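You operate a simulated robot arm through the tools that you are given. There is no shell and no other tool. Be economical: measure what you need, move in short steps, check, and stop when the job is done.

You are at the controls of a simulated two-armed robot. One attempt, no reset.

## Task
Carry the grey case to the grey stand and unpack the blue block.
Fine: put the block on the blue stand; lid shut again, latch left open; the other blocks stay in.

Only the result counts: the job must be done as asked and must still hold three seconds after the hand-in. Knocking over, shifting, dropping, spilling or breaking anything else fails it. Lids that push on must go on centred and level and be pressed home; caps that screw on are set level and turned clockwise until they are tight.

## Robot
Two 7-joint arms with two-finger parallel grippers on one trunk, on a base that drives. Base frame: it is fixed to the floor where the robot stands at the start and does not move with it; the origin is under the middle of the robot, x ahead of it, y to its left, z up. Readings come in mm, degrees, newtons and seconds.
The left shoulder is at the start at [50, 165, 1130], the right one opposite. With the tool pointing down near the work surface each hand reaches from about 100 to 680 mm from the robot's upright axis, wherever it stands, measured 20 degrees to its own side. Places, roughly: blue stand [600, 0, 700]; case lid [500, 0, 900]; gold case latch [400, 0, 800]; grey stand [600, 900, 700]; inside of the grey case [500, 0, 800]. Payload 3.91 kg a hand.
The TCP of each hand is the grasp point between the finger pads, 30 mm short of the fingertips. In the tool frame z runs along the fingers and y along their closing line. Largest opening 110 mm; finger width 20, thickness 10; the body of the gripper, 48 by 112 mm, starts 55 mm behind the TCP.
Orientation is that of the tool frame in the base frame, as a unit quaternion [w, x, y, z]. With the fingers straight down and closing along the base's y, the tool's x points along the base's -x, its y along +y and its z along -z.

## Interface
- The arms move only by the tool play_rows. It takes "left_deltas", "right_deltas" or both (then of equal length, played together; a hand with none holds still); each is a list of rows, each an object (a shift or turn left out is 0, a gripper value left out holds the last) with "xyz": the shift along the tool's x, y, z in units of 300 mm (1.0 is 300 mm), a list of three; "delta_rot": the turn, a rotation vector about the tool's x, y, z in units of 90 degrees (1.0 is 90 degrees), a list of three; "fingers": the gripper command, from -1 (fully open) to 1 (shut), values between in proportion. In form: [{"xyz": [tx, ty, tz], "delta_rot": [rx, ry, rz], "fingers": fingers}, ...]. A call has 1 to 8 rows; each row is the pose to reach, as a shift and turn from the pose commanded when the call began, along the tool's axes at that moment. A call with a number of a shift or a turn outside -1 to 1 is refused whole. Each row takes 0.2 s and may step no farther than 50 mm and 8.6 degrees from the row before; otherwise, or with a gripper value out of range, the whole call is refused. Where a pose cannot be reached the arm comes as near as it can. A force on the tool above 40 N (or 10 N above the force at the start of the call, whichever is more), or a blocked arm, ends the call early, and 0.2 s more pass. The fingers move at their own pace (about 45 mm/s each) and stop on an object; they squeeze with about 41 N. The grip force told is the motor's: it shows also when the fingers shut on nothing. Time passes only in rows, and 0.2 s behind the last, so rows that repeat a pose let the fingers close. It gives the time, the measured TCP pose, the force on the tool (base axes), the opening and the grip force at its end, in the units of the frame above (readings bear some noise), with the torque about the TCP (base axes, N m) and any sound that the robot's microphone picked up, and new pictures: "views" is both (left out), scene, wrist or none (wrist: the cameras of the hands that moved).
- Cameras (640 x 400 px; columns grow to the right, rows downward): "scene" is now at [112, 29.5, 1306.3]; the picture's right is [0.34, -0.94, 0.00], its down [-0.50, -0.18, -0.85] and it looks along [0.80, 0.29, -0.53] (base axes); focal length 214 px, centre (320, 200). "left" rides on the left gripper at [73, -17, -103] in its tool frame; the picture's right is [0.23, 0.97, 0.00], its down [-0.76, 0.18, -0.62] and it looks along [-0.61, 0.14, 0.78] (tool axes); focal length 222 px, centre (320, 200). "right" rides on the right gripper at [73, 17, -103] in its tool frame; the picture's right is [-0.23, 0.97, 0.00], its down [-0.76, -0.18, -0.62] and it looks along [-0.61, -0.14, 0.78] (tool axes); focal length 222 px, centre (320, 200).
- raise_lower(by): slides the trunk up (or, below 0, down) by that many mm; the arms and the scene camera ride with it, the base frame stays. It gives what a move gives, with no picture.
- steer(legs): drives the robot by 1 to 6 legs, each [ahead, left, turn to the left] in mm, mm and degrees, along the robot's own axes; the way and the turn of a leg run together, so that a leg with both is an arc; at most 1500 mm and 180 degrees a leg. The arms and the cameras ride along, it lands a little off, and it stops where it bumps. It gives what a move gives, and a new picture of the scene camera.
- head_to(pan, tilt): turns the head with the scene camera to pan (to the left, within 80 degrees either way) and tilt (down, from -29 to 69), counted from straight ahead of the robot. It gives what a move gives, and a new picture of the scene camera.
- pixel_to_xyz(camera, pixels): for up to 12 pixels [column, row] of the newest picture of that camera ("zoom" is the newest enlarged one), the place [x, y, z] in the base frame of the surface seen there, good to about 2 mm. It takes no simulated time.
- zoom(camera, box): a new picture of the part [left, top, right, bottom] of that camera's present view, enlarged. It takes no simulated time.
- close_job(): hands the job in; it is judged then, once.

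Go step by step. Measure first, check grasps and placings, and put right what went wrong. The budget is 80 turns and 260 pictures, counting those below and the enlarged ones. Unless the task says otherwise, let go and move clear before handing in, and close with one line.

The tools are called as a command line: name --argument value ..., lists and objects as JSON in quotes. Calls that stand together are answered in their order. play_rows: Moves the arms, as the interface text tells. Its arguments: {"type":"object","properties":{"left_deltas":{"type":"array"},"right_deltas":{"type":"array"},"views":{"type":"string","enum":["both","scene","wrist","none"]}},"required":[]} The other tools are called the same way: raise_lower (by) slides the trunk up or down; steer (legs) drives the base; head_to (pan, tilt) turns the head that bears the scene camera; pixel_to_xyz (camera, pixels) gives the place of the surface under pixels of a picture; zoom (camera, box) takes an enlarged picture of a part of a camera's view; close_job () hands the job in.

At the start:

```text
time: 0.0
left_tool_pos: [454.6, 295.2, 1219.5]
left_ee_rot: [-0.001, -0.002, 1.0, 0.0]
left_force: [-0.1, 0.3, 0.2]
left_ft_torque: [-0.02, -0.02, 0.02]
left_grip_width: 110.2
left_grip_force: 0.2
right_tool_pos: [406.0, -92.4, 1212.3]
right_ee_rot: [0.0, 0.001, 1.0, -0.001]
right_force: [-0.5, -0.2, -0.7]
right_ft_torque: [-0.03, -0.01, 0.02]
right_grip_width: 109.8
right_grip_force: 0.0
trunk travel left (down, up): [-350.0, 153.0]
robot x, y, heading: [1.4, 0.4, -0.1]
head pan, tilt: [19.8, 32.1]
```

scene: 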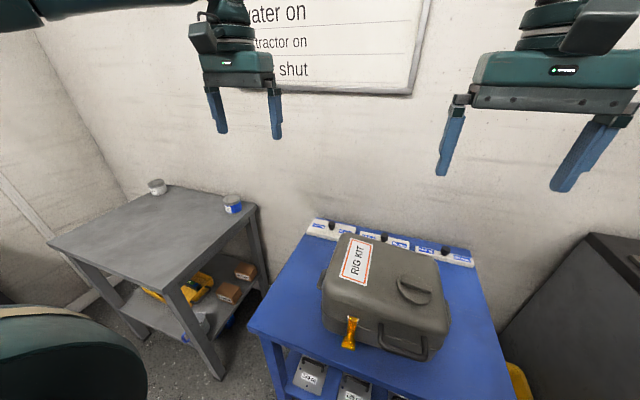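
right: 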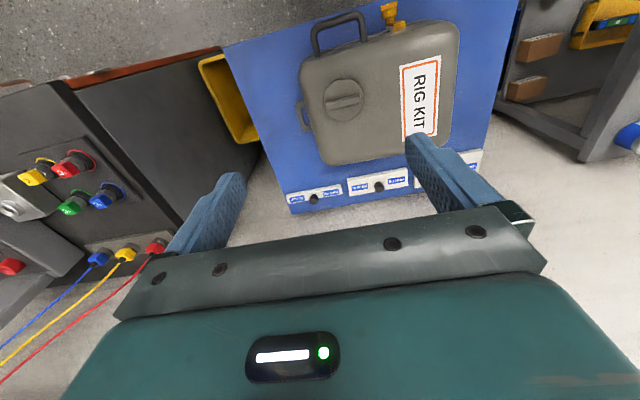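
left: 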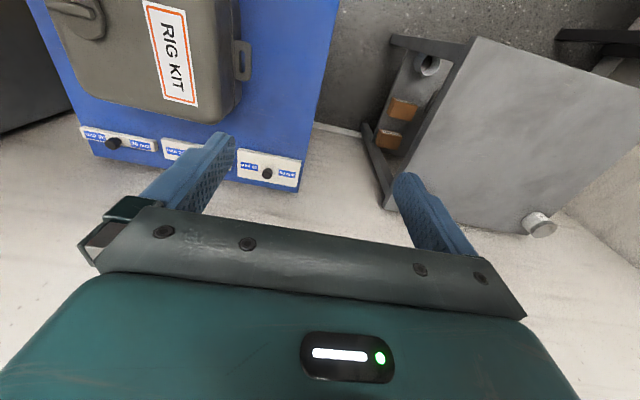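

The scene shows the grey case on the blue stand at about (385,295), with a gold latch at (350,330), a front handle at (403,342) and a round lid grip at (413,290). I'll enlarge the view and measure.

zoom --camera "scene" --box '[300, 220, 480, 370]'

zoom --camera "right" --box '[270, 0, 490, 200]'

pixel_to_xyz --camera "scene" --pixels '[[344, 236], [437, 264], [325, 288], [442, 323], [413, 290], [350, 325], [403, 350], [250, 325], [320, 230], [470, 265], [150, 220], [233, 205]]'

pixel_to_xyz --camera "right" --pixels '[[343, 95], [340, 22], [391, 15], [303, 115], [330, 160], [455, 35], [310, 60], [450, 150], [425, 80], [380, 45]]'

```text
2.67 times, centred on (390, 295) of scene
```

zoom: 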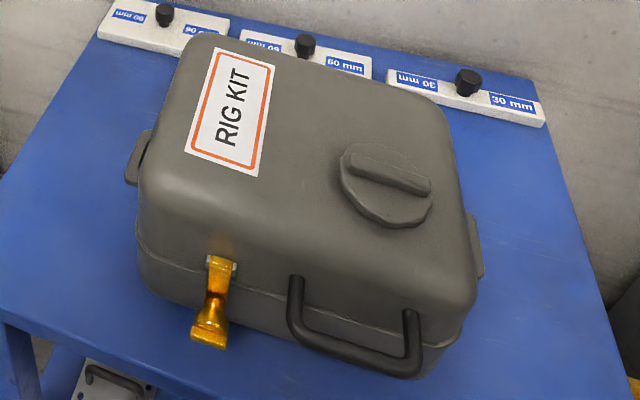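

```text
2.00 times, centred on (380, 100) of right
```

zoom: 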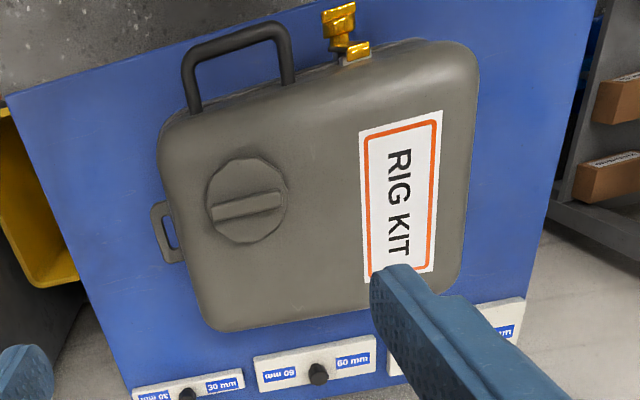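

```text
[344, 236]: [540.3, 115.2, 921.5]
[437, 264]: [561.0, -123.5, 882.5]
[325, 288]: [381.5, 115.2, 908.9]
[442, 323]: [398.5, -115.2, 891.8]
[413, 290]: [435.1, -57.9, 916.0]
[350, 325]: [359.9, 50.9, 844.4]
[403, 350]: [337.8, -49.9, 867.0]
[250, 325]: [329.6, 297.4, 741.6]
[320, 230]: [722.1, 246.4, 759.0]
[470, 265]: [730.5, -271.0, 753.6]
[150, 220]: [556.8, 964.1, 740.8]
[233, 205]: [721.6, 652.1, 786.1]
```

```text
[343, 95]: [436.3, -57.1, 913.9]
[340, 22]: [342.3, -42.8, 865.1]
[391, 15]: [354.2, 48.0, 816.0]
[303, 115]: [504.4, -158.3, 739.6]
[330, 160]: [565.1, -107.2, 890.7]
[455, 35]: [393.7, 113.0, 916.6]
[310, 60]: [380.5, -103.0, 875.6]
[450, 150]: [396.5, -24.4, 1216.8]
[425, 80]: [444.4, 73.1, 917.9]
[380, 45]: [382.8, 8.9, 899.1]
```

The case spans about x 365–570, y ±125, and its top is at z≈917. Next I'll survey the grey stand and the case's side lugs.

head_to --pan 50 --tilt 38

zoom --camera "left" --box '[40, 0, 340, 190]'

pixel_to_xyz --camera "left" --pixels '[[249, 62], [236, 60], [243, 44], [245, 78], [243, 60], [210, 105]]'

```text
time: 0.9
left_tool_pos: [454.7, 296.2, 1218.7]
left_ee_rot: [0.001, -0.001, 1.0, 0.0]
left_force: [0.9, -0.4, 0.7]
left_ft_torque: [-0.02, 0.01, -0.01]
left_grip_width: 109.9
left_grip_force: 0.0
right_tool_pos: [407.1, -91.4, 1212.5]
right_ee_rot: [0.0, 0.001, 1.0, 0.0]
right_force: [0.2, -0.1, -0.2]
right_ft_torque: [-0.02, -0.01, -0.01]
right_grip_width: 109.7
right_grip_force: 0.0
trunk travel left (down, up): [-350.0, 153.0]
robot x, y, heading: [-1.5, 1.4, 0.0]
head pan, tilt: [50.0, 38.0]
```

scene: 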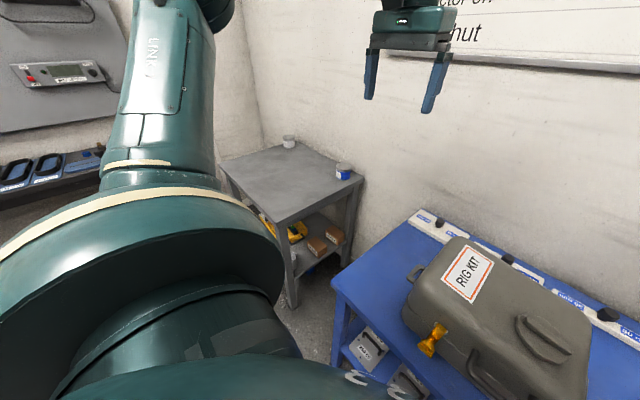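

```text
2.11 times, centred on (190, 95) of left
```

zoom: 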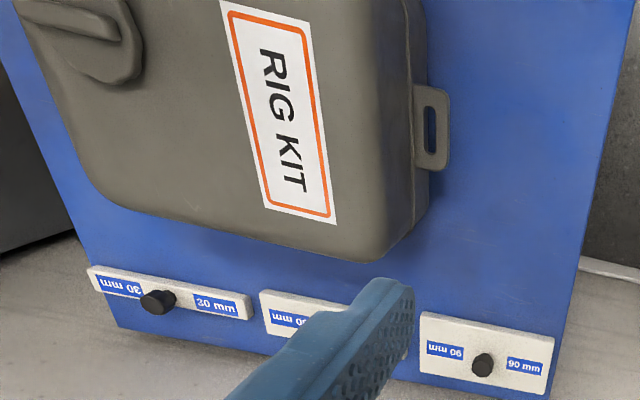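

```text
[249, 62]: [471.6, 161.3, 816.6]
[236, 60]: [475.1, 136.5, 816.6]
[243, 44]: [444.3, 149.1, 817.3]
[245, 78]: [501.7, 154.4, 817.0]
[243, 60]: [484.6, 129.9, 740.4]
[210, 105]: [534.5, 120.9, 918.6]
```

The lugs are flat plates on the body at z≈817, x 444–502, y 125–162, so they suit a two-handed carry. Next I'll measure the grey stand top and pots, and look at the handle up close.

pixel_to_xyz --camera "scene" --pixels '[[222, 163], [280, 219], [363, 177], [296, 143], [289, 142], [343, 171], [295, 305], [300, 190], [335, 285], [440, 210]]'

zoom --camera "scene" --box '[390, 220, 610, 400]'

zoom --camera "scene" --box '[200, 120, 380, 320]'

```text
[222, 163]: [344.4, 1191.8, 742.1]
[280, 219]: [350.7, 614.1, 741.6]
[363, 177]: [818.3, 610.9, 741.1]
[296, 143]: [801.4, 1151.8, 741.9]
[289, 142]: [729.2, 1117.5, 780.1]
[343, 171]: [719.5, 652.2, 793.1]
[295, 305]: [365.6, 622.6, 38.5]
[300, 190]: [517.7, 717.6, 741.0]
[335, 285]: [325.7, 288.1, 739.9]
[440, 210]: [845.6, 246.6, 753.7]
```

```text
2.22 times, centred on (500, 310) of scene
```

zoom: 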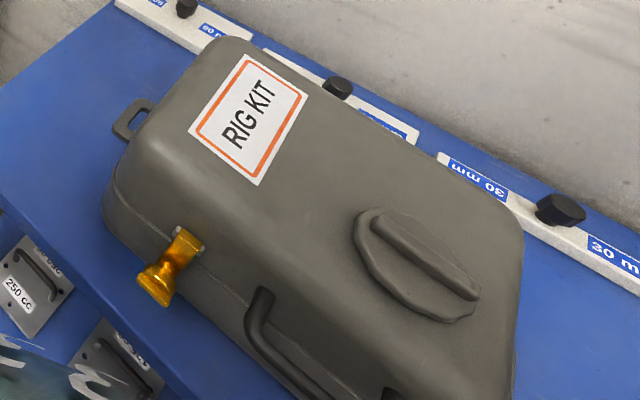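

```text
2.00 times, centred on (290, 220) of scene
```

zoom: 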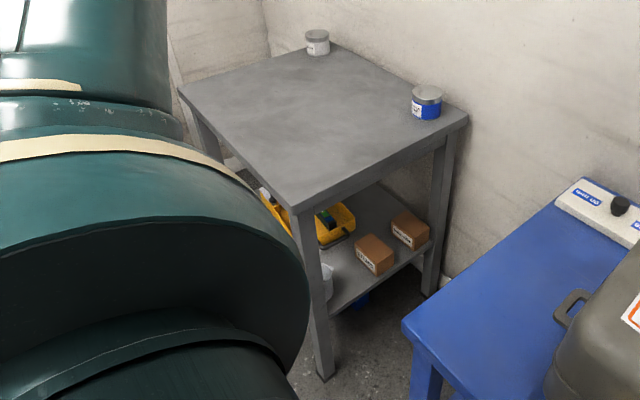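

The grey stand top spans x 345–820, y 612–1195 at z 741. Its pots are at the back corners and the front-centre is free. I'll swing both hands to point inward, wide of the case, so they can take the lugs.

play_rows --left_deltas '[{"xyz": [-0.0075, 0.027, 0.0625], "delta_rot": [0.09, 0, 0]}, {"xyz": [-0.015, 0.053, 0.125], "delta_rot": [0.18, 0, 0]}, {"xyz": [-0.0225, 0.08, 0.1875], "delta_rot": [0.27, 0, 0]}, {"xyz": [-0.03, 0.107, 0.25], "delta_rot": [0.36, 0, 0]}, {"xyz": [-0.0375, 0.133, 0.3125], "delta_rot": [0.45, 0, 0]}, {"xyz": [-0.045, 0.16, 0.375], "delta_rot": [0.54, 0, 0]}, {"xyz": [-0.0525, 0.187, 0.4375], "delta_rot": [0.63, 0, 0]}, {"xyz": [-0.06, 0.213, 0.5], "delta_rot": [0.72, 0, 0]}]' --right_deltas '[{"xyz": [-0.0275, -0.112, 0.0625], "delta_rot": [-0.09, 0, 0]}, {"xyz": [-0.055, -0.224, 0.125], "delta_rot": [-0.18, 0, 0]}, {"xyz": [-0.0825, -0.336, 0.1875], "delta_rot": [-0.27, 0, 0]}, {"xyz": [-0.11, -0.448, 0.25], "delta_rot": [-0.36, 0, 0]}, {"xyz": [-0.1375, -0.56, 0.3125], "delta_rot": [-0.45, 0, 0]}, {"xyz": [-0.165, -0.673, 0.375], "delta_rot": [-0.54, 0, 0]}, {"xyz": [-0.1925, -0.785, 0.4375], "delta_rot": [-0.63, 0, 0]}, {"xyz": [-0.22, -0.897, 0.5], "delta_rot": [-0.72, 0, 0]}]' --views "none"

head_to --pan 0 --tilt 42

```text
time: 2.8
left_tool_pos: [468.0, 359.1, 1072.4]
left_ee_rot: [0.003, 0.0, 0.846, -0.533]
left_force: [-0.5, -0.5, 0.5]
left_ft_torque: [-0.02, -0.01, -0.01]
left_grip_width: 110.0
left_grip_force: 0.1
left hand out of reach, approached as far as the arm can: row 8
right_tool_pos: [472.1, -360.3, 1061.8]
right_ee_rot: [0.002, 0.0, 0.844, 0.537]
right_force: [-0.3, -0.4, -0.5]
right_ft_torque: [-0.01, 0.01, 0.01]
right_grip_width: 109.8
right_grip_force: 0.1
trunk travel left (down, up): [-350.0, 153.0]
robot x, y, heading: [-1.6, 0.3, -0.2]
head pan, tilt: [50.0, 38.0]
```

```text
time: 3.9
left_tool_pos: [465.8, 358.7, 1072.1]
left_ee_rot: [0.002, -0.001, 0.846, -0.533]
left_force: [-0.1, 0.1, -0.3]
left_ft_torque: [-0.01, -0.02, 0.0]
left_grip_width: 110.3
left_grip_force: 0.0
right_tool_pos: [473.2, -359.2, 1062.5]
right_ee_rot: [0.0, 0.001, 0.845, 0.535]
right_force: [0.1, 0.1, 0.0]
right_ft_torque: [0.0, 0.04, 0.03]
right_grip_width: 110.3
right_grip_force: 0.1
trunk travel left (down, up): [-350.0, 153.0]
robot x, y, heading: [-0.4, -1.4, -0.1]
head pan, tilt: [0.0, 42.0]
```

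scene: 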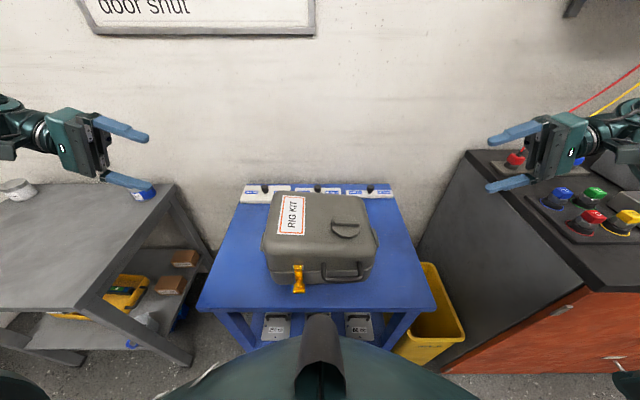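

The left hand is near its reach limit, and there is a console on the right with knobs at (570,190). I'll measure the console before lowering.

pixel_to_xyz --camera "scene" --pixels '[[470, 155], [530, 285], [445, 210], [515, 160], [560, 195], [625, 220], [578, 162], [590, 290], [440, 300], [410, 305], [200, 305], [240, 190]]'

zoom --camera "scene" --box '[240, 180, 400, 300]'

zoom --camera "scene" --box '[440, 60, 640, 320]'

```text
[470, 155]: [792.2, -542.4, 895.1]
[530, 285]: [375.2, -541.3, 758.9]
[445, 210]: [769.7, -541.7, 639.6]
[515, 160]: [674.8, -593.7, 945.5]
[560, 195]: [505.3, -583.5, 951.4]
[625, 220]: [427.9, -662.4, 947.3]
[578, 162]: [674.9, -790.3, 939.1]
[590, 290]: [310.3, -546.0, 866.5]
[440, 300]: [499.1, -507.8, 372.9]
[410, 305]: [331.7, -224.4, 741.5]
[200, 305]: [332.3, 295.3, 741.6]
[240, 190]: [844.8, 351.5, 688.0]
```

```text
3.33 times, centred on (320, 240) of scene
```

zoom: 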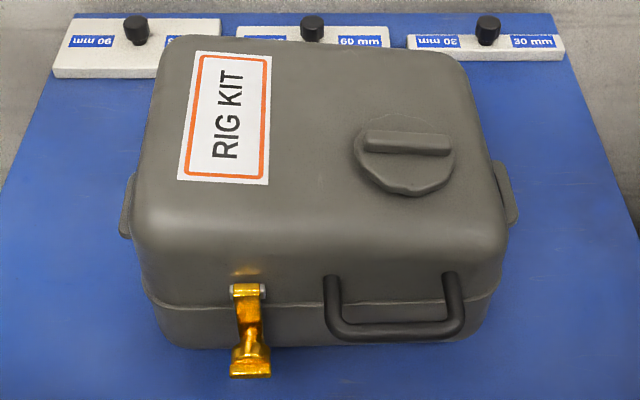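

```text
1.54 times, centred on (540, 190) of scene
```

zoom: 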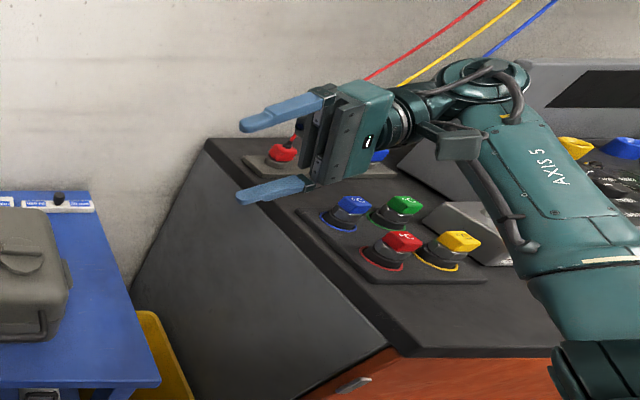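

The console occupies y<-540 with knobs up to z≈950, so the right elbow must stay tucked. I'll level the hands while still high and inboard, then yaw them 30° so the forearms lead back to the robot.

play_rows --left_deltas '[{"xyz": [0.0275, -0.048, 0.101], "delta_rot": [0.0705, 0, 0]}, {"xyz": [0.055, -0.096, 0.2015], "delta_rot": [0.141, 0, 0]}, {"xyz": [0.0825, -0.144, 0.302], "delta_rot": [0.2115, 0, 0]}, {"xyz": [0.11, -0.192, 0.403], "delta_rot": [0.282, 0, 0]}]' --right_deltas '[{"xyz": [0.033, 0.048, 0.101], "delta_rot": [-0.07, 0, 0]}, {"xyz": [0.066, 0.096, 0.203], "delta_rot": [-0.14, 0, 0]}, {"xyz": [0.1, 0.145, 0.304], "delta_rot": [-0.21, 0, 0]}, {"xyz": [0.133, 0.193, 0.406], "delta_rot": [-0.281, 0, 0]}]' --views "none"

play_rows --left_deltas '[{"delta_rot": [0, -0.083, 0]}, {"delta_rot": [0, -0.167, 0]}, {"delta_rot": [0, -0.25, 0]}, {"delta_rot": [0, -0.333, 0]}]' --right_deltas '[{"delta_rot": [0, -0.083, 0]}, {"delta_rot": [0, -0.167, 0]}, {"delta_rot": [0, -0.25, 0]}, {"delta_rot": [0, -0.333, 0]}]' --views "scene"

```text
time: 5.1
left_tool_pos: [362.5, 309.7, 1033.4]
left_ee_rot: [0.027, -0.124, 0.734, -0.668]
left_force: [-1.4, -0.4, 0.2]
left_ft_torque: [0.02, -0.02, 0.01]
left_grip_width: 109.9
left_grip_force: 0.1
left hand out of reach, approached as far as the arm can: row 1, 2, 3, 4
right_tool_pos: [433.7, -227.9, 1064.3]
right_ee_rot: [0.001, 0.0, 0.706, 0.708]
right_force: [-0.3, 0.0, 0.8]
right_ft_torque: [-0.02, 0.0, 0.0]
right_grip_width: 110.0
right_grip_force: 0.1
trunk travel left (down, up): [-350.0, 153.0]
robot x, y, heading: [-0.6, 1.1, -0.0]
head pan, tilt: [0.0, 42.0]
stopped in row 4 (left hand): the arm was blocked; the commanded pose is now the measured one
```

```text
time: 6.1
left_tool_pos: [362.3, 310.6, 1035.7]
left_ee_rot: [0.215, -0.294, 0.7, -0.614]
left_force: [-1.6, 0.0, 0.0]
left_ft_torque: [-0.01, -0.02, -0.01]
left_grip_width: 110.0
left_grip_force: 0.1
right_tool_pos: [433.0, -226.0, 1065.6]
right_ee_rot: [0.185, 0.183, 0.681, 0.685]
right_force: [0.2, -0.5, -0.2]
right_ft_torque: [0.02, -0.03, 0.02]
right_grip_width: 110.0
right_grip_force: 0.0
trunk travel left (down, up): [-350.0, 153.0]
robot x, y, heading: [-0.2, 3.8, -0.1]
head pan, tilt: [0.0, 42.0]
```

scene: 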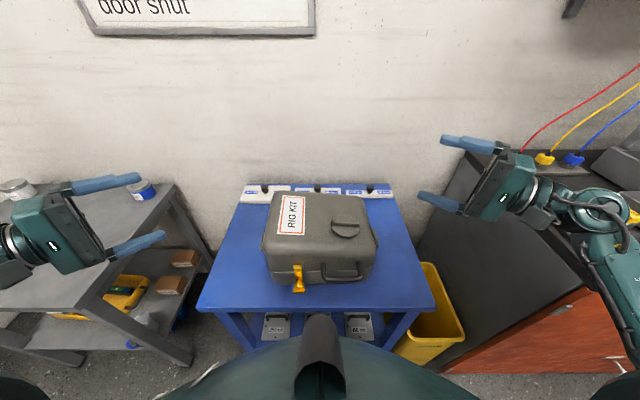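

The right hand is posed well, but the left wrist hit a limit. I'll bring the left hand inward and correct it to the mirrored orientation.

play_rows --left_deltas '[{"xyz": [0.006, -0.038, 0.087], "delta_rot": [0.025, 0.034, 0.012]}, {"xyz": [0.012, -0.077, 0.175], "delta_rot": [0.049, 0.068, 0.025]}, {"xyz": [0.018, -0.115, 0.262], "delta_rot": [0.074, 0.102, 0.037]}, {"xyz": [0.024, -0.154, 0.349], "delta_rot": [0.098, 0.136, 0.049]}]' --views "none"

```text
time: 7.1
left_tool_pos: [433.6, 223.6, 1064.7]
left_ee_rot: [-0.184, 0.181, -0.682, 0.684]
left_force: [-0.2, -0.9, -0.1]
left_ft_torque: [0.02, -0.02, 0.03]
left_grip_width: 110.2
left_grip_force: 0.0
right_tool_pos: [432.7, -225.9, 1065.3]
right_ee_rot: [0.183, 0.184, 0.682, 0.684]
right_force: [0.4, -0.7, 0.1]
right_ft_torque: [-0.01, -0.04, 0.0]
right_grip_width: 110.3
right_grip_force: 0.0
trunk travel left (down, up): [-350.0, 153.0]
robot x, y, heading: [0.7, -0.3, -0.2]
head pan, tilt: [0.0, 42.0]
```

Both hands are mirrored and level at z≈1065. Before lowering I'll check where the right elbow sits relative to the console.

pixel_to_xyz --camera "scene" --pixels '[[545, 195], [580, 205], [605, 210], [600, 240], [625, 240], [635, 280]]'

head_to --pan -45 --tilt 45

```text
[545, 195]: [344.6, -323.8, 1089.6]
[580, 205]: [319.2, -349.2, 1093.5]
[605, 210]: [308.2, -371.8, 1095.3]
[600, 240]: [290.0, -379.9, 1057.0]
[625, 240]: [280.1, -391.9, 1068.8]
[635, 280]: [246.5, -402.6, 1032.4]
```

```text
time: 8.2
left_tool_pos: [433.3, 224.7, 1064.2]
left_ee_rot: [-0.185, 0.182, -0.681, 0.685]
left_force: [0.4, 0.2, 0.2]
left_ft_torque: [-0.01, 0.0, 0.05]
left_grip_width: 110.1
left_grip_force: 0.2
right_tool_pos: [432.8, -226.6, 1065.9]
right_ee_rot: [0.183, 0.184, 0.682, 0.684]
right_force: [0.0, -0.5, 0.4]
right_ft_torque: [-0.01, 0.03, 0.01]
right_grip_width: 110.0
right_grip_force: 0.0
trunk travel left (down, up): [-350.0, 153.0]
robot x, y, heading: [0.4, 0.9, -0.3]
head pan, tilt: [-45.0, 45.0]
```

scene: 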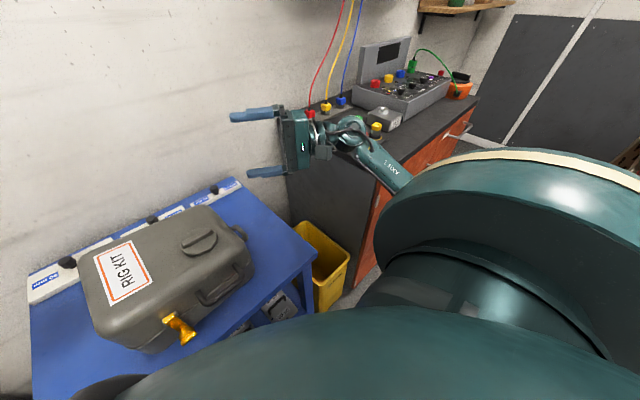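

The right forearm stays at y>-410 and the console starts at -540, so there is clearance. I'll lower the trunk 200 mm, still standing off from the lugs.

raise_lower --by -200

head_to --pan 0 --tilt 50

play_rows --left_deltas '[{"xyz": [0, 0, 0]}]' --right_deltas '[{"xyz": [0, 0, 0]}]' --views "wrist"

```text
time: 10.4
left_tool_pos: [431.8, 224.3, 862.8]
left_ee_rot: [-0.185, 0.182, -0.682, 0.684]
left_force: [0.5, -0.1, 0.6]
left_ft_torque: [0.0, -0.02, 0.0]
left_grip_width: 109.8
left_grip_force: 0.0
right_tool_pos: [432.9, -226.2, 866.0]
right_ee_rot: [0.183, 0.184, 0.682, 0.684]
right_force: [0.3, -0.3, 0.1]
right_ft_torque: [-0.02, 0.01, -0.01]
right_grip_width: 109.9
right_grip_force: 0.0
trunk travel left (down, up): [-150.0, 353.0]
robot x, y, heading: [-4.0, 3.4, 0.0]
head pan, tilt: [-45.0, 45.0]
```

```text
time: 11.5
left_tool_pos: [432.5, 225.5, 864.8]
left_ee_rot: [-0.185, 0.181, -0.681, 0.685]
left_force: [-0.1, 0.4, 0.2]
left_ft_torque: [0.0, -0.02, -0.02]
left_grip_width: 109.8
left_grip_force: 0.0
right_tool_pos: [432.1, -226.4, 864.7]
right_ee_rot: [0.184, 0.184, 0.681, 0.684]
right_force: [0.3, 0.1, 0.2]
right_ft_torque: [0.0, 0.02, -0.03]
right_grip_width: 110.1
right_grip_force: 0.0
trunk travel left (down, up): [-150.0, 353.0]
robot x, y, heading: [1.0, 1.0, -0.0]
head pan, tilt: [0.0, 50.0]
```

scene: 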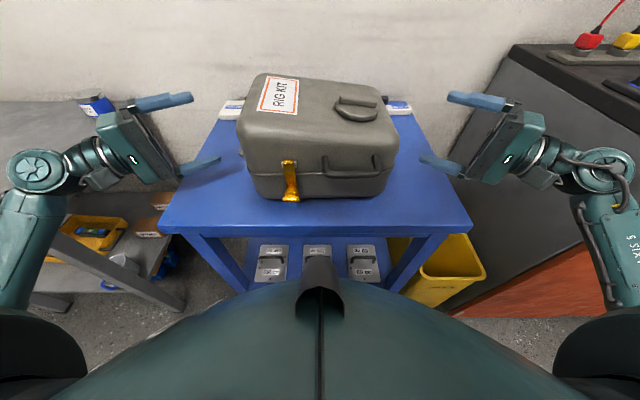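

```text
time: 11.9
left_tool_pos: [431.7, 225.0, 864.7]
left_ee_rot: [-0.185, 0.182, -0.681, 0.685]
left_force: [-1.0, -0.2, -0.3]
left_ft_torque: [-0.01, -0.01, -0.01]
left_grip_width: 110.0
left_grip_force: 0.0
right_tool_pos: [432.6, -226.0, 864.0]
right_ee_rot: [0.183, 0.183, 0.682, 0.684]
right_force: [0.0, 0.2, 0.7]
right_ft_torque: [-0.01, 0.0, -0.03]
right_grip_width: 110.0
right_grip_force: 0.1
trunk travel left (down, up): [-150.0, 353.0]
robot x, y, heading: [-1.3, 2.1, 0.1]
head pan, tilt: [0.0, 50.0]
```

right: 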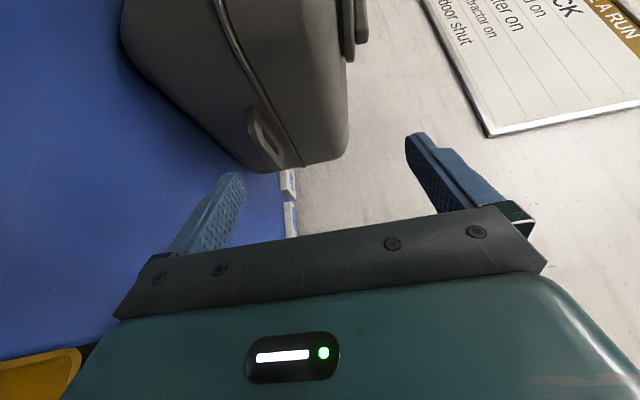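
left: 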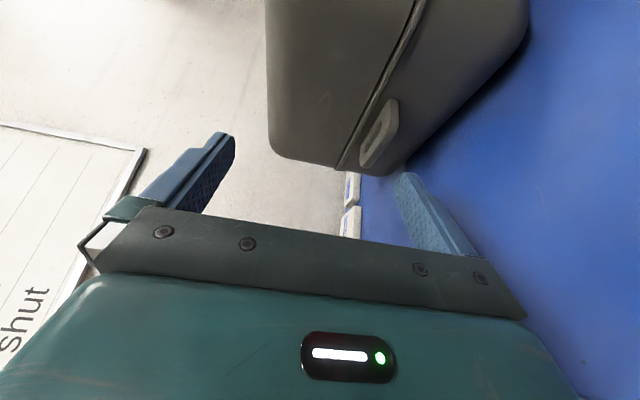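

The wrist views show the lugs just below the seam, at right (265,140) and left (378,133). I'll enlarge and measure them.

zoom --camera "left" --box '[320, 70, 440, 190]'

pixel_to_xyz --camera "zoom" --pixels '[[250, 240], [200, 330], [330, 120], [285, 300], [310, 220], [260, 340], [290, 230], [350, 220]]'

zoom --camera "right" --box '[210, 80, 330, 190]'

pixel_to_xyz --camera "right" --pixels '[[255, 118], [275, 155], [252, 135], [266, 163], [265, 140], [280, 130], [257, 145]]'

```text
3.33 times, centred on (380, 130) of left
```

zoom: 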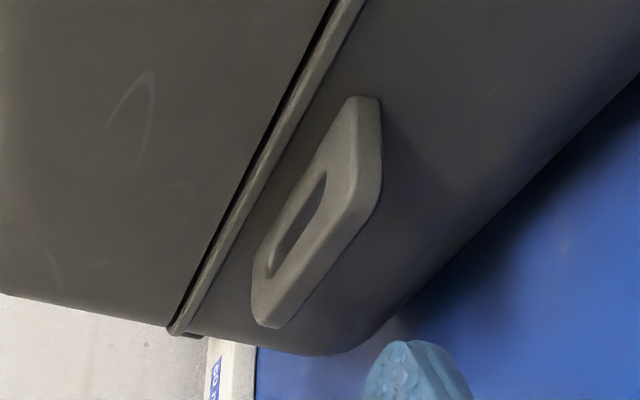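

```text
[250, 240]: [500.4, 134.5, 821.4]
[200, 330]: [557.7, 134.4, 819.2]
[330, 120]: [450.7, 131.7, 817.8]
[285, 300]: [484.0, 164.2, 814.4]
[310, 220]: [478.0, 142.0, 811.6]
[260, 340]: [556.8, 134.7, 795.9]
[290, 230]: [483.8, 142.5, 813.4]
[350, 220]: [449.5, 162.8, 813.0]
```

```text
3.64 times, centred on (270, 135) of right
```

zoom: 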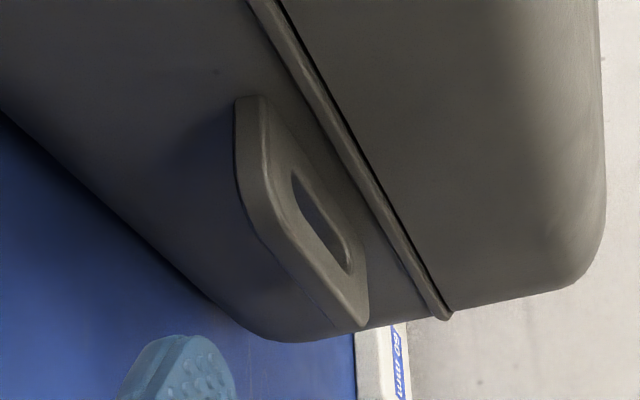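

```text
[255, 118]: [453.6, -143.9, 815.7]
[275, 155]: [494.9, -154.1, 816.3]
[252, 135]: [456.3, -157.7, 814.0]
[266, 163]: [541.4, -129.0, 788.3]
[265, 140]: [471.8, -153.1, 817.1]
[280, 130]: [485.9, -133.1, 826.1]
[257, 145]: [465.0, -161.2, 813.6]
```

The lugs are about 12 mm thick, with top z 817, outer edge |y|=163 and the seam rim just above. I'll part-close the fingers to 60 mm, drop to z 811, and move in until the tips overlap each lug by about 20 mm.

play_rows --left_deltas '[{"fingers": -0.1}, {"xyz": [0, 0, 0], "fingers": -0.1}, {"xyz": [0, 0, 0], "fingers": -0.1}, {"xyz": [0.005, 0.09, 0], "fingers": -0.1}, {"xyz": [0.01, 0.18, 0], "fingers": -0.1}, {"xyz": [0.01, 0.18, 0.07], "fingers": -0.1}, {"xyz": [0.01, 0.18, 0.14], "fingers": -0.1}, {"xyz": [0.01, 0.18, 0.198], "fingers": -0.1}]' --right_deltas '[{"fingers": -0.1}, {"xyz": [0, 0, 0], "fingers": -0.1}, {"xyz": [0, 0, 0], "fingers": -0.1}, {"xyz": [0.007, -0.09, 0], "fingers": -0.1}, {"xyz": [0.014, -0.178, 0], "fingers": -0.1}, {"xyz": [0.014, -0.178, 0.07], "fingers": -0.1}, {"xyz": [0.014, -0.178, 0.14], "fingers": -0.1}, {"xyz": [0.014, -0.178, 0.2], "fingers": -0.1}]' --views "both"

```text
time: 13.7
left_tool_pos: [460.6, 170.9, 811.0]
left_ee_rot: [-0.185, 0.181, -0.681, 0.685]
left_force: [-0.6, 0.2, 0.2]
left_ft_torque: [-0.02, 0.03, 0.0]
left_grip_width: 60.6
left_grip_force: 0.1
right_tool_pos: [459.9, -171.2, 811.3]
right_ee_rot: [0.184, 0.183, 0.682, 0.684]
right_force: [0.4, 0.0, 0.7]
right_ft_torque: [0.02, -0.02, 0.0]
right_grip_width: 60.5
right_grip_force: 0.0
trunk travel left (down, up): [-150.0, 353.0]
robot x, y, heading: [0.2, 0.8, -0.1]
head pan, tilt: [0.0, 50.0]
```

scene: 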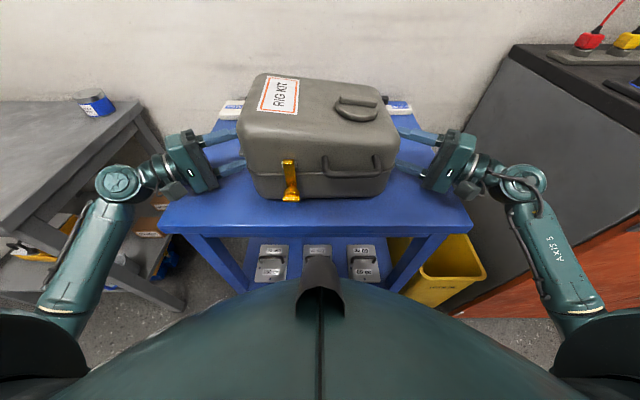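
right: 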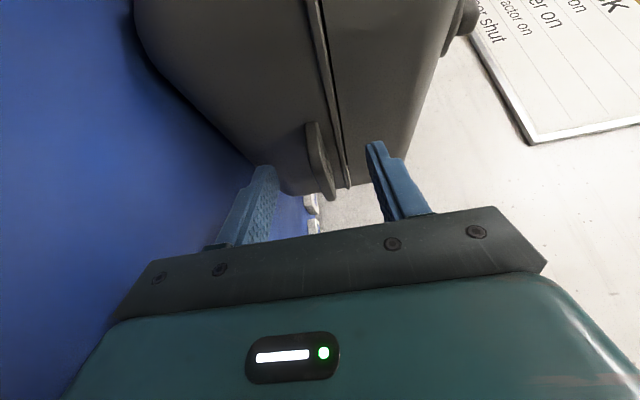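
left: 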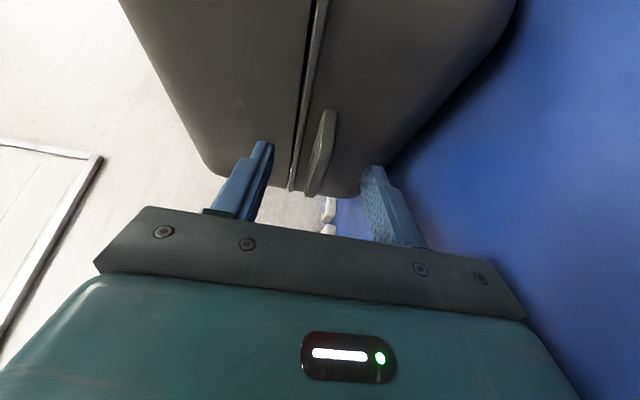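

Each lug sits between its fingers, so I'll close both grippers.

play_rows --left_deltas '[{"fingers": 1}, {"fingers": 1}, {"fingers": 1}, {"fingers": 1}, {"fingers": 1}]' --right_deltas '[{"fingers": 1}, {"fingers": 1}, {"fingers": 1}, {"fingers": 1}, {"fingers": 1}]' --views "wrist"

```text
time: 14.9
left_tool_pos: [460.3, 172.0, 811.3]
left_ee_rot: [-0.186, 0.18, -0.681, 0.686]
left_force: [3.8, -2.7, 12.8]
left_ft_torque: [0.07, 0.45, -0.01]
left_grip_width: 8.9
left_grip_force: 40.8
right_tool_pos: [459.2, -172.2, 812.3]
right_ee_rot: [0.183, 0.185, 0.682, 0.684]
right_force: [4.1, 5.0, 0.2]
right_ft_torque: [-0.08, 0.18, -0.33]
right_grip_width: 8.8
right_grip_force: 40.8
trunk travel left (down, up): [-150.0, 353.0]
robot x, y, heading: [-1.5, 0.3, -0.3]
head pan, tilt: [0.0, 50.0]
```

right: 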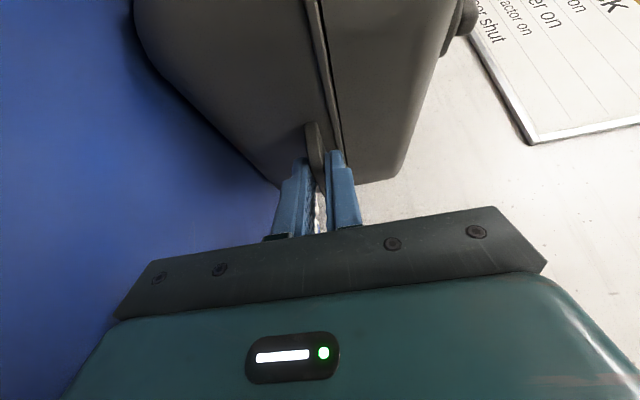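
left: 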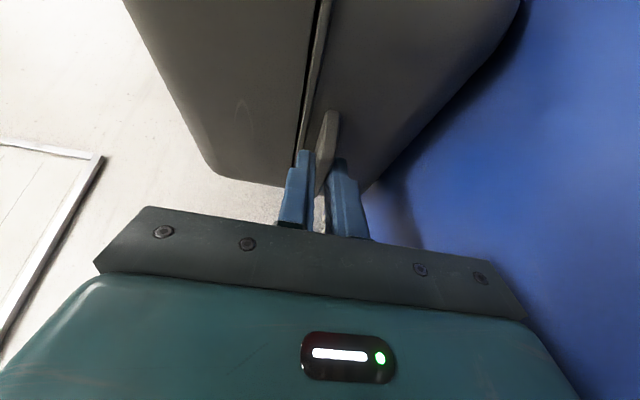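

Both grips hold at 8.8 mm and about 41 N. I'll lift the case 40 mm with the trunk and check.

raise_lower --by 40

head_to --pan 0 --tilt 48

```text
time: 15.8
left_tool_pos: [461.6, 171.6, 847.9]
left_ee_rot: [-0.183, 0.182, -0.682, 0.684]
left_force: [-0.7, 1.8, -6.2]
left_ft_torque: [0.03, 0.26, -0.47]
left_grip_width: 8.2
left_grip_force: 41.2
right_tool_pos: [460.0, -171.4, 849.6]
right_ee_rot: [0.182, 0.184, 0.682, 0.684]
right_force: [-0.5, -2.0, -8.9]
right_ft_torque: [-0.57, -0.05, 0.4]
right_grip_width: 8.0
right_grip_force: 40.8
trunk travel left (down, up): [-190.0, 313.0]
robot x, y, heading: [0.2, -0.9, 0.2]
head pan, tilt: [0.0, 50.0]
```

```text
time: 16.4
left_tool_pos: [461.0, 171.2, 849.4]
left_ee_rot: [-0.185, 0.181, -0.682, 0.684]
left_force: [-0.3, 2.5, -5.2]
left_ft_torque: [0.04, 0.2, -0.56]
left_grip_width: 8.8
left_grip_force: 41.0
right_tool_pos: [460.1, -171.2, 851.5]
right_ee_rot: [0.184, 0.184, 0.682, 0.684]
right_force: [0.5, -1.3, -8.0]
right_ft_torque: [-0.48, 0.08, 0.38]
right_grip_width: 8.7
right_grip_force: 40.6
trunk travel left (down, up): [-190.0, 313.0]
robot x, y, heading: [-1.2, -2.8, -0.2]
head pan, tilt: [0.0, 48.0]
```

scene: 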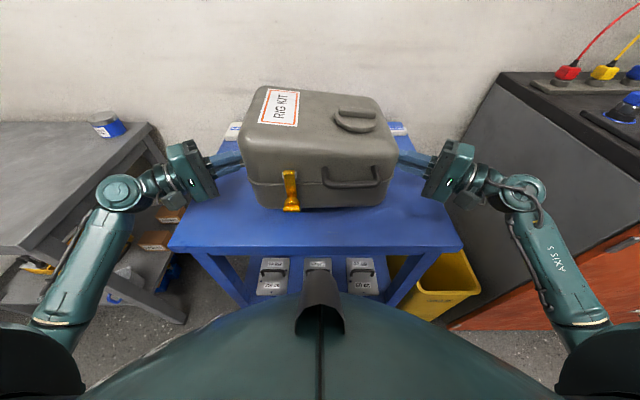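

The case is off the stand and level, with the load shared at about 14 N in total. I'll raise it more and look left to check wall clearance before driving.

raise_lower --by 60

head_to --pan 75 --tilt 30

pixel_to_xyz --camera "scene" --pixels '[[60, 60], [180, 60], [320, 40], [400, 40], [450, 60], [500, 80], [100, 250], [200, 250], [300, 250], [40, 150]]'

```text
time: 17.4
left_tool_pos: [461.2, 172.3, 909.5]
left_ee_rot: [-0.184, 0.181, -0.681, 0.685]
left_force: [-0.1, -0.2, -6.2]
left_ft_torque: [0.02, 0.15, -0.27]
left_grip_width: 8.7
left_grip_force: 41.1
right_tool_pos: [460.3, -171.7, 910.9]
right_ee_rot: [0.183, 0.184, 0.681, 0.685]
right_force: [1.1, 0.4, -7.7]
right_ft_torque: [-0.5, 0.09, -0.1]
right_grip_width: 9.0
right_grip_force: 40.9
trunk travel left (down, up): [-250.0, 253.0]
robot x, y, heading: [-1.1, -1.8, -0.0]
head pan, tilt: [0.0, 48.0]
```

```text
time: 18.9
left_tool_pos: [460.7, 171.4, 909.5]
left_ee_rot: [-0.184, 0.181, -0.681, 0.685]
left_force: [-0.5, -0.7, -5.4]
left_ft_torque: [0.03, 0.13, -0.04]
left_grip_width: 9.1
left_grip_force: 41.1
right_tool_pos: [459.2, -171.8, 911.0]
right_ee_rot: [0.184, 0.184, 0.681, 0.684]
right_force: [0.6, 1.5, -8.8]
right_ft_torque: [-0.48, 0.13, -0.29]
right_grip_width: 8.6
right_grip_force: 41.5
trunk travel left (down, up): [-250.0, 253.0]
robot x, y, heading: [1.8, -1.0, -0.2]
head pan, tilt: [75.0, 30.0]
```

scene: 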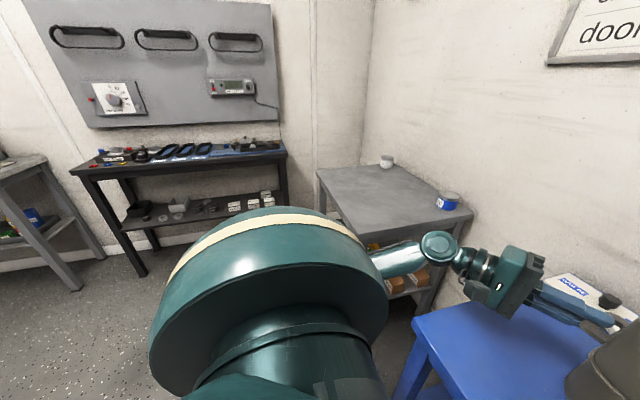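

```text
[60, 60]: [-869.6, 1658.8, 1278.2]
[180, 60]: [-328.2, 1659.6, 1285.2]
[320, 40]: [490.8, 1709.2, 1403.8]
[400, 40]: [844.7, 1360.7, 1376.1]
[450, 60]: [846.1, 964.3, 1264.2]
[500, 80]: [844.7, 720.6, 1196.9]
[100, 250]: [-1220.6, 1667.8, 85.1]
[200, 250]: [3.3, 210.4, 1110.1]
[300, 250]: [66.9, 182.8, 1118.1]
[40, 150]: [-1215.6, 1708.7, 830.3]
```

The wall is at y≈1700 and the black shelf is well behind the path, so the way is clear. I'll strafe left 880 mm.

steer --legs '[[0, 440, 0], [0, 440, 0]]'

head_to --pan 0 --tilt 48

```text
time: 23.8
left_tool_pos: [460.8, 1046.1, 909.8]
left_ee_rot: [-0.183, 0.182, -0.681, 0.685]
left_force: [0.6, -2.0, -5.8]
left_ft_torque: [0.05, 0.19, -0.03]
left_grip_width: 8.8
left_grip_force: 41.0
right_tool_pos: [458.6, 703.9, 911.1]
right_ee_rot: [0.183, 0.183, 0.682, 0.684]
right_force: [0.2, 1.8, -8.4]
right_ft_torque: [-0.5, 0.1, 0.07]
right_grip_width: 9.0
right_grip_force: 41.1
trunk travel left (down, up): [-250.0, 253.0]
robot x, y, heading: [-0.6, 875.0, 0.0]
head pan, tilt: [75.0, 30.0]
```

scene: 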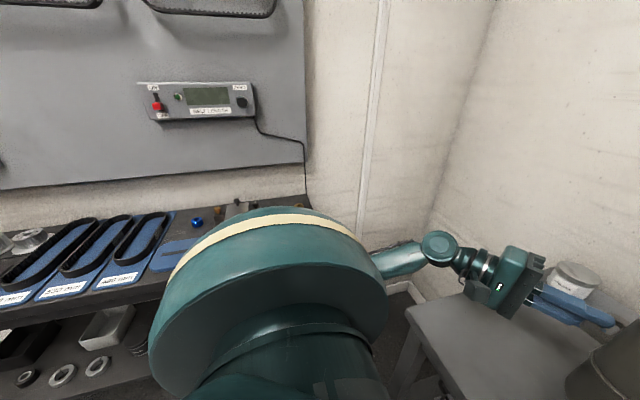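

```text
time: 25.3
left_tool_pos: [460.4, 1046.5, 909.4]
left_ee_rot: [-0.184, 0.181, -0.682, 0.684]
left_force: [-0.3, 0.7, -4.5]
left_ft_torque: [0.06, 0.15, -0.2]
left_grip_width: 8.7
left_grip_force: 41.1
right_tool_pos: [458.2, 703.8, 910.8]
right_ee_rot: [0.183, 0.183, 0.683, 0.683]
right_force: [-0.7, -1.8, -8.8]
right_ft_torque: [-0.51, 0.09, 0.21]
right_grip_width: 8.7
right_grip_force: 41.0
trunk travel left (down, up): [-250.0, 253.0]
robot x, y, heading: [-1.8, 874.0, 0.1]
head pan, tilt: [0.0, 48.0]
```

scene: 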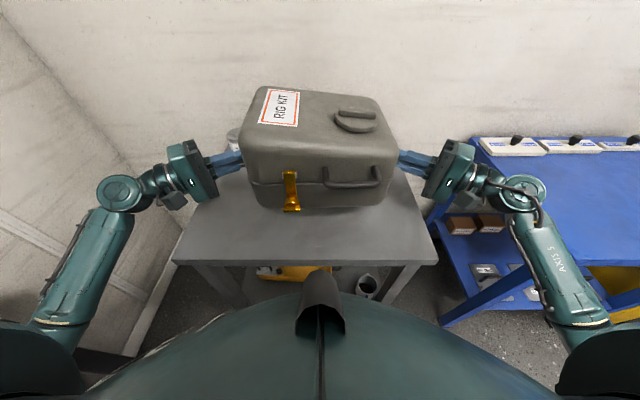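

The case hangs over the grey stand, centred at about (467,875). I'll ease it 35 mm further from the front edge and then lower it.

play_rows --left_deltas '[{"xyz": [-0.034, 0, 0.02]}, {"xyz": [-0.067, 0, 0.039]}, {"xyz": [-0.101, 0, 0.058]}]' --right_deltas '[{"xyz": [-0.034, 0, 0.02]}, {"xyz": [-0.067, 0, 0.039]}, {"xyz": [-0.101, 0, 0.058]}]' --views "none"

raise_lower --by -94

```text
time: 26.1
left_tool_pos: [495.6, 1048.2, 909.9]
left_ee_rot: [-0.183, 0.181, -0.681, 0.685]
left_force: [0.4, 3.1, -5.3]
left_ft_torque: [0.06, 0.13, -0.24]
left_grip_width: 8.9
left_grip_force: 41.1
right_tool_pos: [494.7, 704.2, 911.7]
right_ee_rot: [0.183, 0.184, 0.682, 0.683]
right_force: [0.0, -3.3, -7.4]
right_ft_torque: [-0.44, 0.13, 0.41]
right_grip_width: 8.6
right_grip_force: 41.1
trunk travel left (down, up): [-250.0, 253.0]
robot x, y, heading: [-0.5, 878.3, 0.3]
head pan, tilt: [0.0, 48.0]
```

```text
time: 27.3
left_tool_pos: [496.1, 1047.0, 815.3]
left_ee_rot: [-0.184, 0.181, -0.682, 0.685]
left_force: [2.7, 0.6, -5.8]
left_ft_torque: [0.09, 0.16, 0.68]
left_grip_width: 8.6
left_grip_force: 40.7
right_tool_pos: [495.5, 703.8, 817.9]
right_ee_rot: [0.183, 0.184, 0.682, 0.683]
right_force: [-2.2, -0.4, -7.1]
right_ft_torque: [-0.45, 0.08, -0.07]
right_grip_width: 8.9
right_grip_force: 40.6
trunk travel left (down, up): [-156.0, 347.0]
robot x, y, heading: [-2.7, 878.8, 0.2]
head pan, tilt: [0.0, 48.0]
```

The case is still hanging with about 4 mm to go, so I'll lower the rest.

raise_lower --by -4

```text
time: 27.9
left_tool_pos: [494.9, 1046.7, 813.1]
left_ee_rot: [-0.184, 0.182, -0.682, 0.685]
left_force: [1.6, 1.1, -5.8]
left_ft_torque: [0.07, 0.18, 0.61]
left_grip_width: 8.6
left_grip_force: 40.9
right_tool_pos: [494.3, 704.5, 813.7]
right_ee_rot: [0.183, 0.184, 0.682, 0.684]
right_force: [-2.5, -0.6, -7.4]
right_ft_torque: [-0.46, 0.11, 0.06]
right_grip_width: 8.8
right_grip_force: 41.1
trunk travel left (down, up): [-152.0, 351.0]
robot x, y, heading: [-0.2, 878.2, -0.0]
head pan, tilt: [0.0, 48.0]
```

raise_lower --by -3

```text
time: 28.4
left_tool_pos: [496.0, 1046.6, 813.0]
left_ee_rot: [-0.185, 0.18, -0.68, 0.686]
left_force: [9.1, -0.9, 8.2]
left_ft_torque: [0.13, 0.4, -0.52]
left_grip_width: 8.6
left_grip_force: 41.0
right_tool_pos: [494.4, 703.5, 812.8]
right_ee_rot: [0.183, 0.185, 0.681, 0.684]
right_force: [3.0, -0.2, 0.3]
right_ft_torque: [-0.14, 0.16, 0.91]
right_grip_width: 8.8
right_grip_force: 40.8
trunk travel left (down, up): [-149.0, 354.0]
robot x, y, heading: [0.1, 873.3, -0.0]
head pan, tilt: [0.0, 48.0]
```

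The case rests on the grey stand and the force has reversed sign. I'll keep the right hand on its lug as an anchor, release the left, and back it off to view the latch.

play_rows --left_deltas '[{"fingers": 0.2}, {"fingers": 0.2}, {"fingers": 0.2}, {"xyz": [0, 0, -0.1]}, {"xyz": [0, 0, -0.2]}, {"xyz": [0, 0, -0.3]}, {"xyz": [0, -0.1, -0.4]}, {"xyz": [0, -0.2, -0.5]}]' --views "scene"

zoom --camera "scene" --box '[230, 80, 410, 220]'

zoom --camera "scene" --box '[260, 155, 330, 220]'

```text
time: 30.2
left_tool_pos: [419.5, 1177.7, 869.0]
left_ee_rot: [-0.184, 0.181, -0.682, 0.684]
left_force: [0.6, -0.7, -0.2]
left_ft_torque: [-0.03, 0.0, -0.02]
left_grip_width: 44.1
left_grip_force: 0.1
right_tool_pos: [494.3, 703.6, 812.3]
right_ee_rot: [0.186, 0.184, 0.681, 0.684]
right_force: [7.0, -0.5, 12.4]
right_ft_torque: [0.08, 0.23, -0.62]
right_grip_width: 8.7
right_grip_force: 40.6
trunk travel left (down, up): [-149.0, 354.0]
robot x, y, heading: [-2.5, 878.9, 0.1]
head pan, tilt: [0.0, 48.0]
```

scene: 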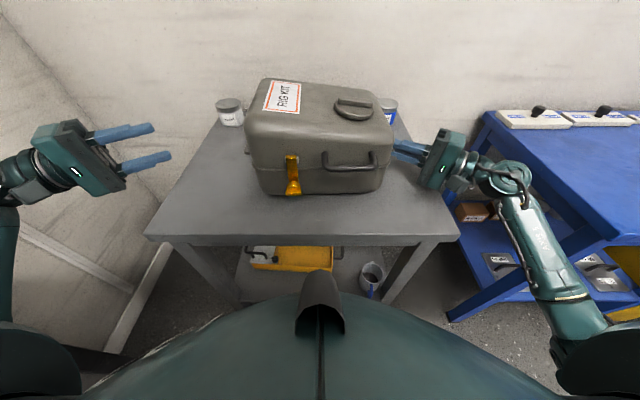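

```text
2.86 times, centred on (320, 150) of scene
```

zoom: 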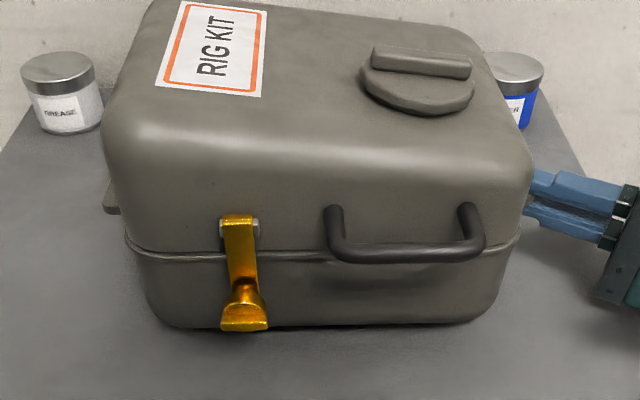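

```text
6.15 times, centred on (295, 188) of scene
```

zoom: 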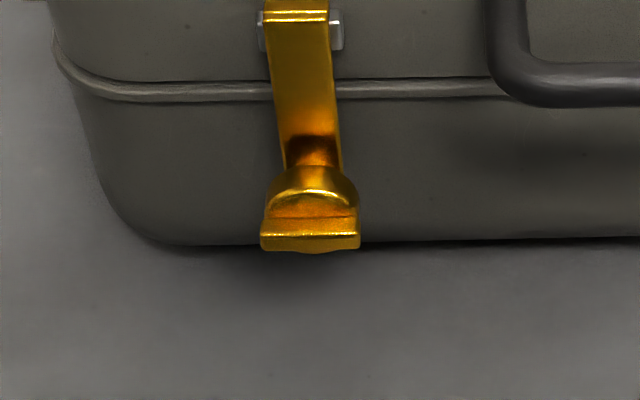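

The latch arm pivots on the lid and hangs over the seam with a protruding tab at its bottom. The handle is fixed to the lid. I'll measure both.

pixel_to_xyz --camera "zoom" --pixels '[[310, 240], [310, 205], [310, 180], [305, 140], [300, 60], [297, 15], [335, 30], [268, 240], [355, 240], [600, 85], [230, 88], [450, 200]]'

pixel_to_xyz --camera "scene" --pixels '[[349, 170], [324, 155], [377, 156], [354, 101], [354, 96], [336, 97], [383, 104], [250, 140], [390, 140]]'

```text
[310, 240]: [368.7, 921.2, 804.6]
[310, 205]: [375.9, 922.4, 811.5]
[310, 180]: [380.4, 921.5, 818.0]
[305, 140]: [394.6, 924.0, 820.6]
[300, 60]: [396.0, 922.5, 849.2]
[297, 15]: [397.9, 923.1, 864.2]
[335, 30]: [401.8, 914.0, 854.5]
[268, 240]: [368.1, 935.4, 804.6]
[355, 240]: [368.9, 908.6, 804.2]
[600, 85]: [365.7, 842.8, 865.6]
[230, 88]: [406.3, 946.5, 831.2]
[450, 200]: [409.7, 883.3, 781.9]
```

```text
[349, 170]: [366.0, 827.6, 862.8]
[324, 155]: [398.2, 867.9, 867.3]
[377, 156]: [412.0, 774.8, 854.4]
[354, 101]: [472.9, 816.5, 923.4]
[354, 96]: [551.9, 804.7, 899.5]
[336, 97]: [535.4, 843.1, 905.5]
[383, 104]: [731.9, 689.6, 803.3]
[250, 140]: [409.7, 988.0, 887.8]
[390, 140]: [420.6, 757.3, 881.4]
```

The tab is 27 mm wide at (368–394, 922, 800–818) and the arm's pivot is near (400, 922, 860). This close in, the left arm is too folded to reach it, so I'll release the right lug, raise the trunk and back the robot off.

play_rows --right_deltas '[{"fingers": 0.2}, {"fingers": 0.2}, {"fingers": 0.2}, {"xyz": [0, 0, -0.1]}, {"xyz": [0, 0, -0.2]}, {"xyz": [0, 0, -0.3]}, {"xyz": [0, 0.1, -0.4]}]' --views "none"

raise_lower --by 200

steer --legs '[[-170, 0, 0]]'

```text
time: 31.8
left_tool_pos: [420.1, 1176.7, 868.3]
left_ee_rot: [-0.185, 0.181, -0.682, 0.684]
left_force: [-0.3, 0.2, -0.5]
left_ft_torque: [0.0, 0.02, 0.01]
left_grip_width: 44.1
left_grip_force: 0.0
right_tool_pos: [432.2, 599.0, 840.7]
right_ee_rot: [0.183, 0.183, 0.682, 0.684]
right_force: [1.7, -0.4, -0.1]
right_ft_torque: [0.02, 0.0, 0.01]
right_grip_width: 44.2
right_grip_force: 0.1
trunk travel left (down, up): [-149.0, 354.0]
robot x, y, heading: [-2.5, 872.6, -0.1]
head pan, tilt: [0.0, 48.0]
```

```text
time: 34.0
left_tool_pos: [420.2, 1176.4, 1069.8]
left_ee_rot: [-0.184, 0.182, -0.682, 0.684]
left_force: [-1.1, 0.1, 0.4]
left_ft_torque: [0.01, 0.02, 0.04]
left_grip_width: 43.9
left_grip_force: 0.1
right_tool_pos: [432.5, 600.0, 1040.1]
right_ee_rot: [0.183, 0.184, 0.681, 0.684]
right_force: [-0.4, 0.4, -0.2]
right_ft_torque: [0.02, 0.01, -0.03]
right_grip_width: 43.8
right_grip_force: 0.1
trunk travel left (down, up): [-349.0, 154.0]
robot x, y, heading: [-1.3, 878.1, 0.0]
head pan, tilt: [0.0, 48.0]
```

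```text
time: 35.4
left_tool_pos: [250.2, 1177.1, 1070.3]
left_ee_rot: [-0.185, 0.182, -0.681, 0.685]
left_force: [0.1, 0.2, 0.3]
left_ft_torque: [0.01, -0.02, -0.01]
left_grip_width: 44.1
left_grip_force: 0.1
right_tool_pos: [263.4, 600.4, 1041.1]
right_ee_rot: [0.183, 0.183, 0.681, 0.685]
right_force: [-0.8, -0.2, 0.8]
right_ft_torque: [0.0, 0.02, 0.0]
right_grip_width: 44.0
right_grip_force: 0.1
trunk travel left (down, up): [-349.0, 154.0]
robot x, y, heading: [-168.3, 878.5, -0.3]
head pan, tilt: [0.0, 48.0]
```

scene: 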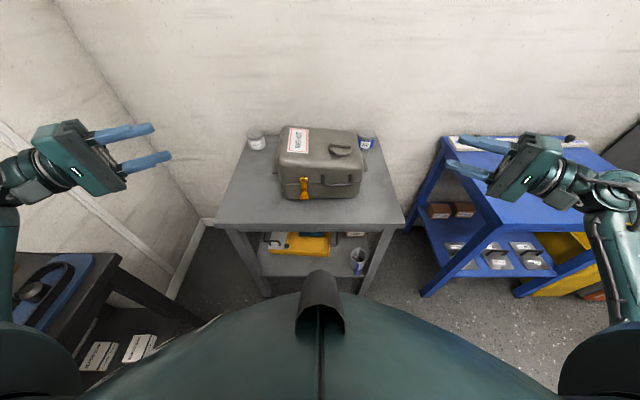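

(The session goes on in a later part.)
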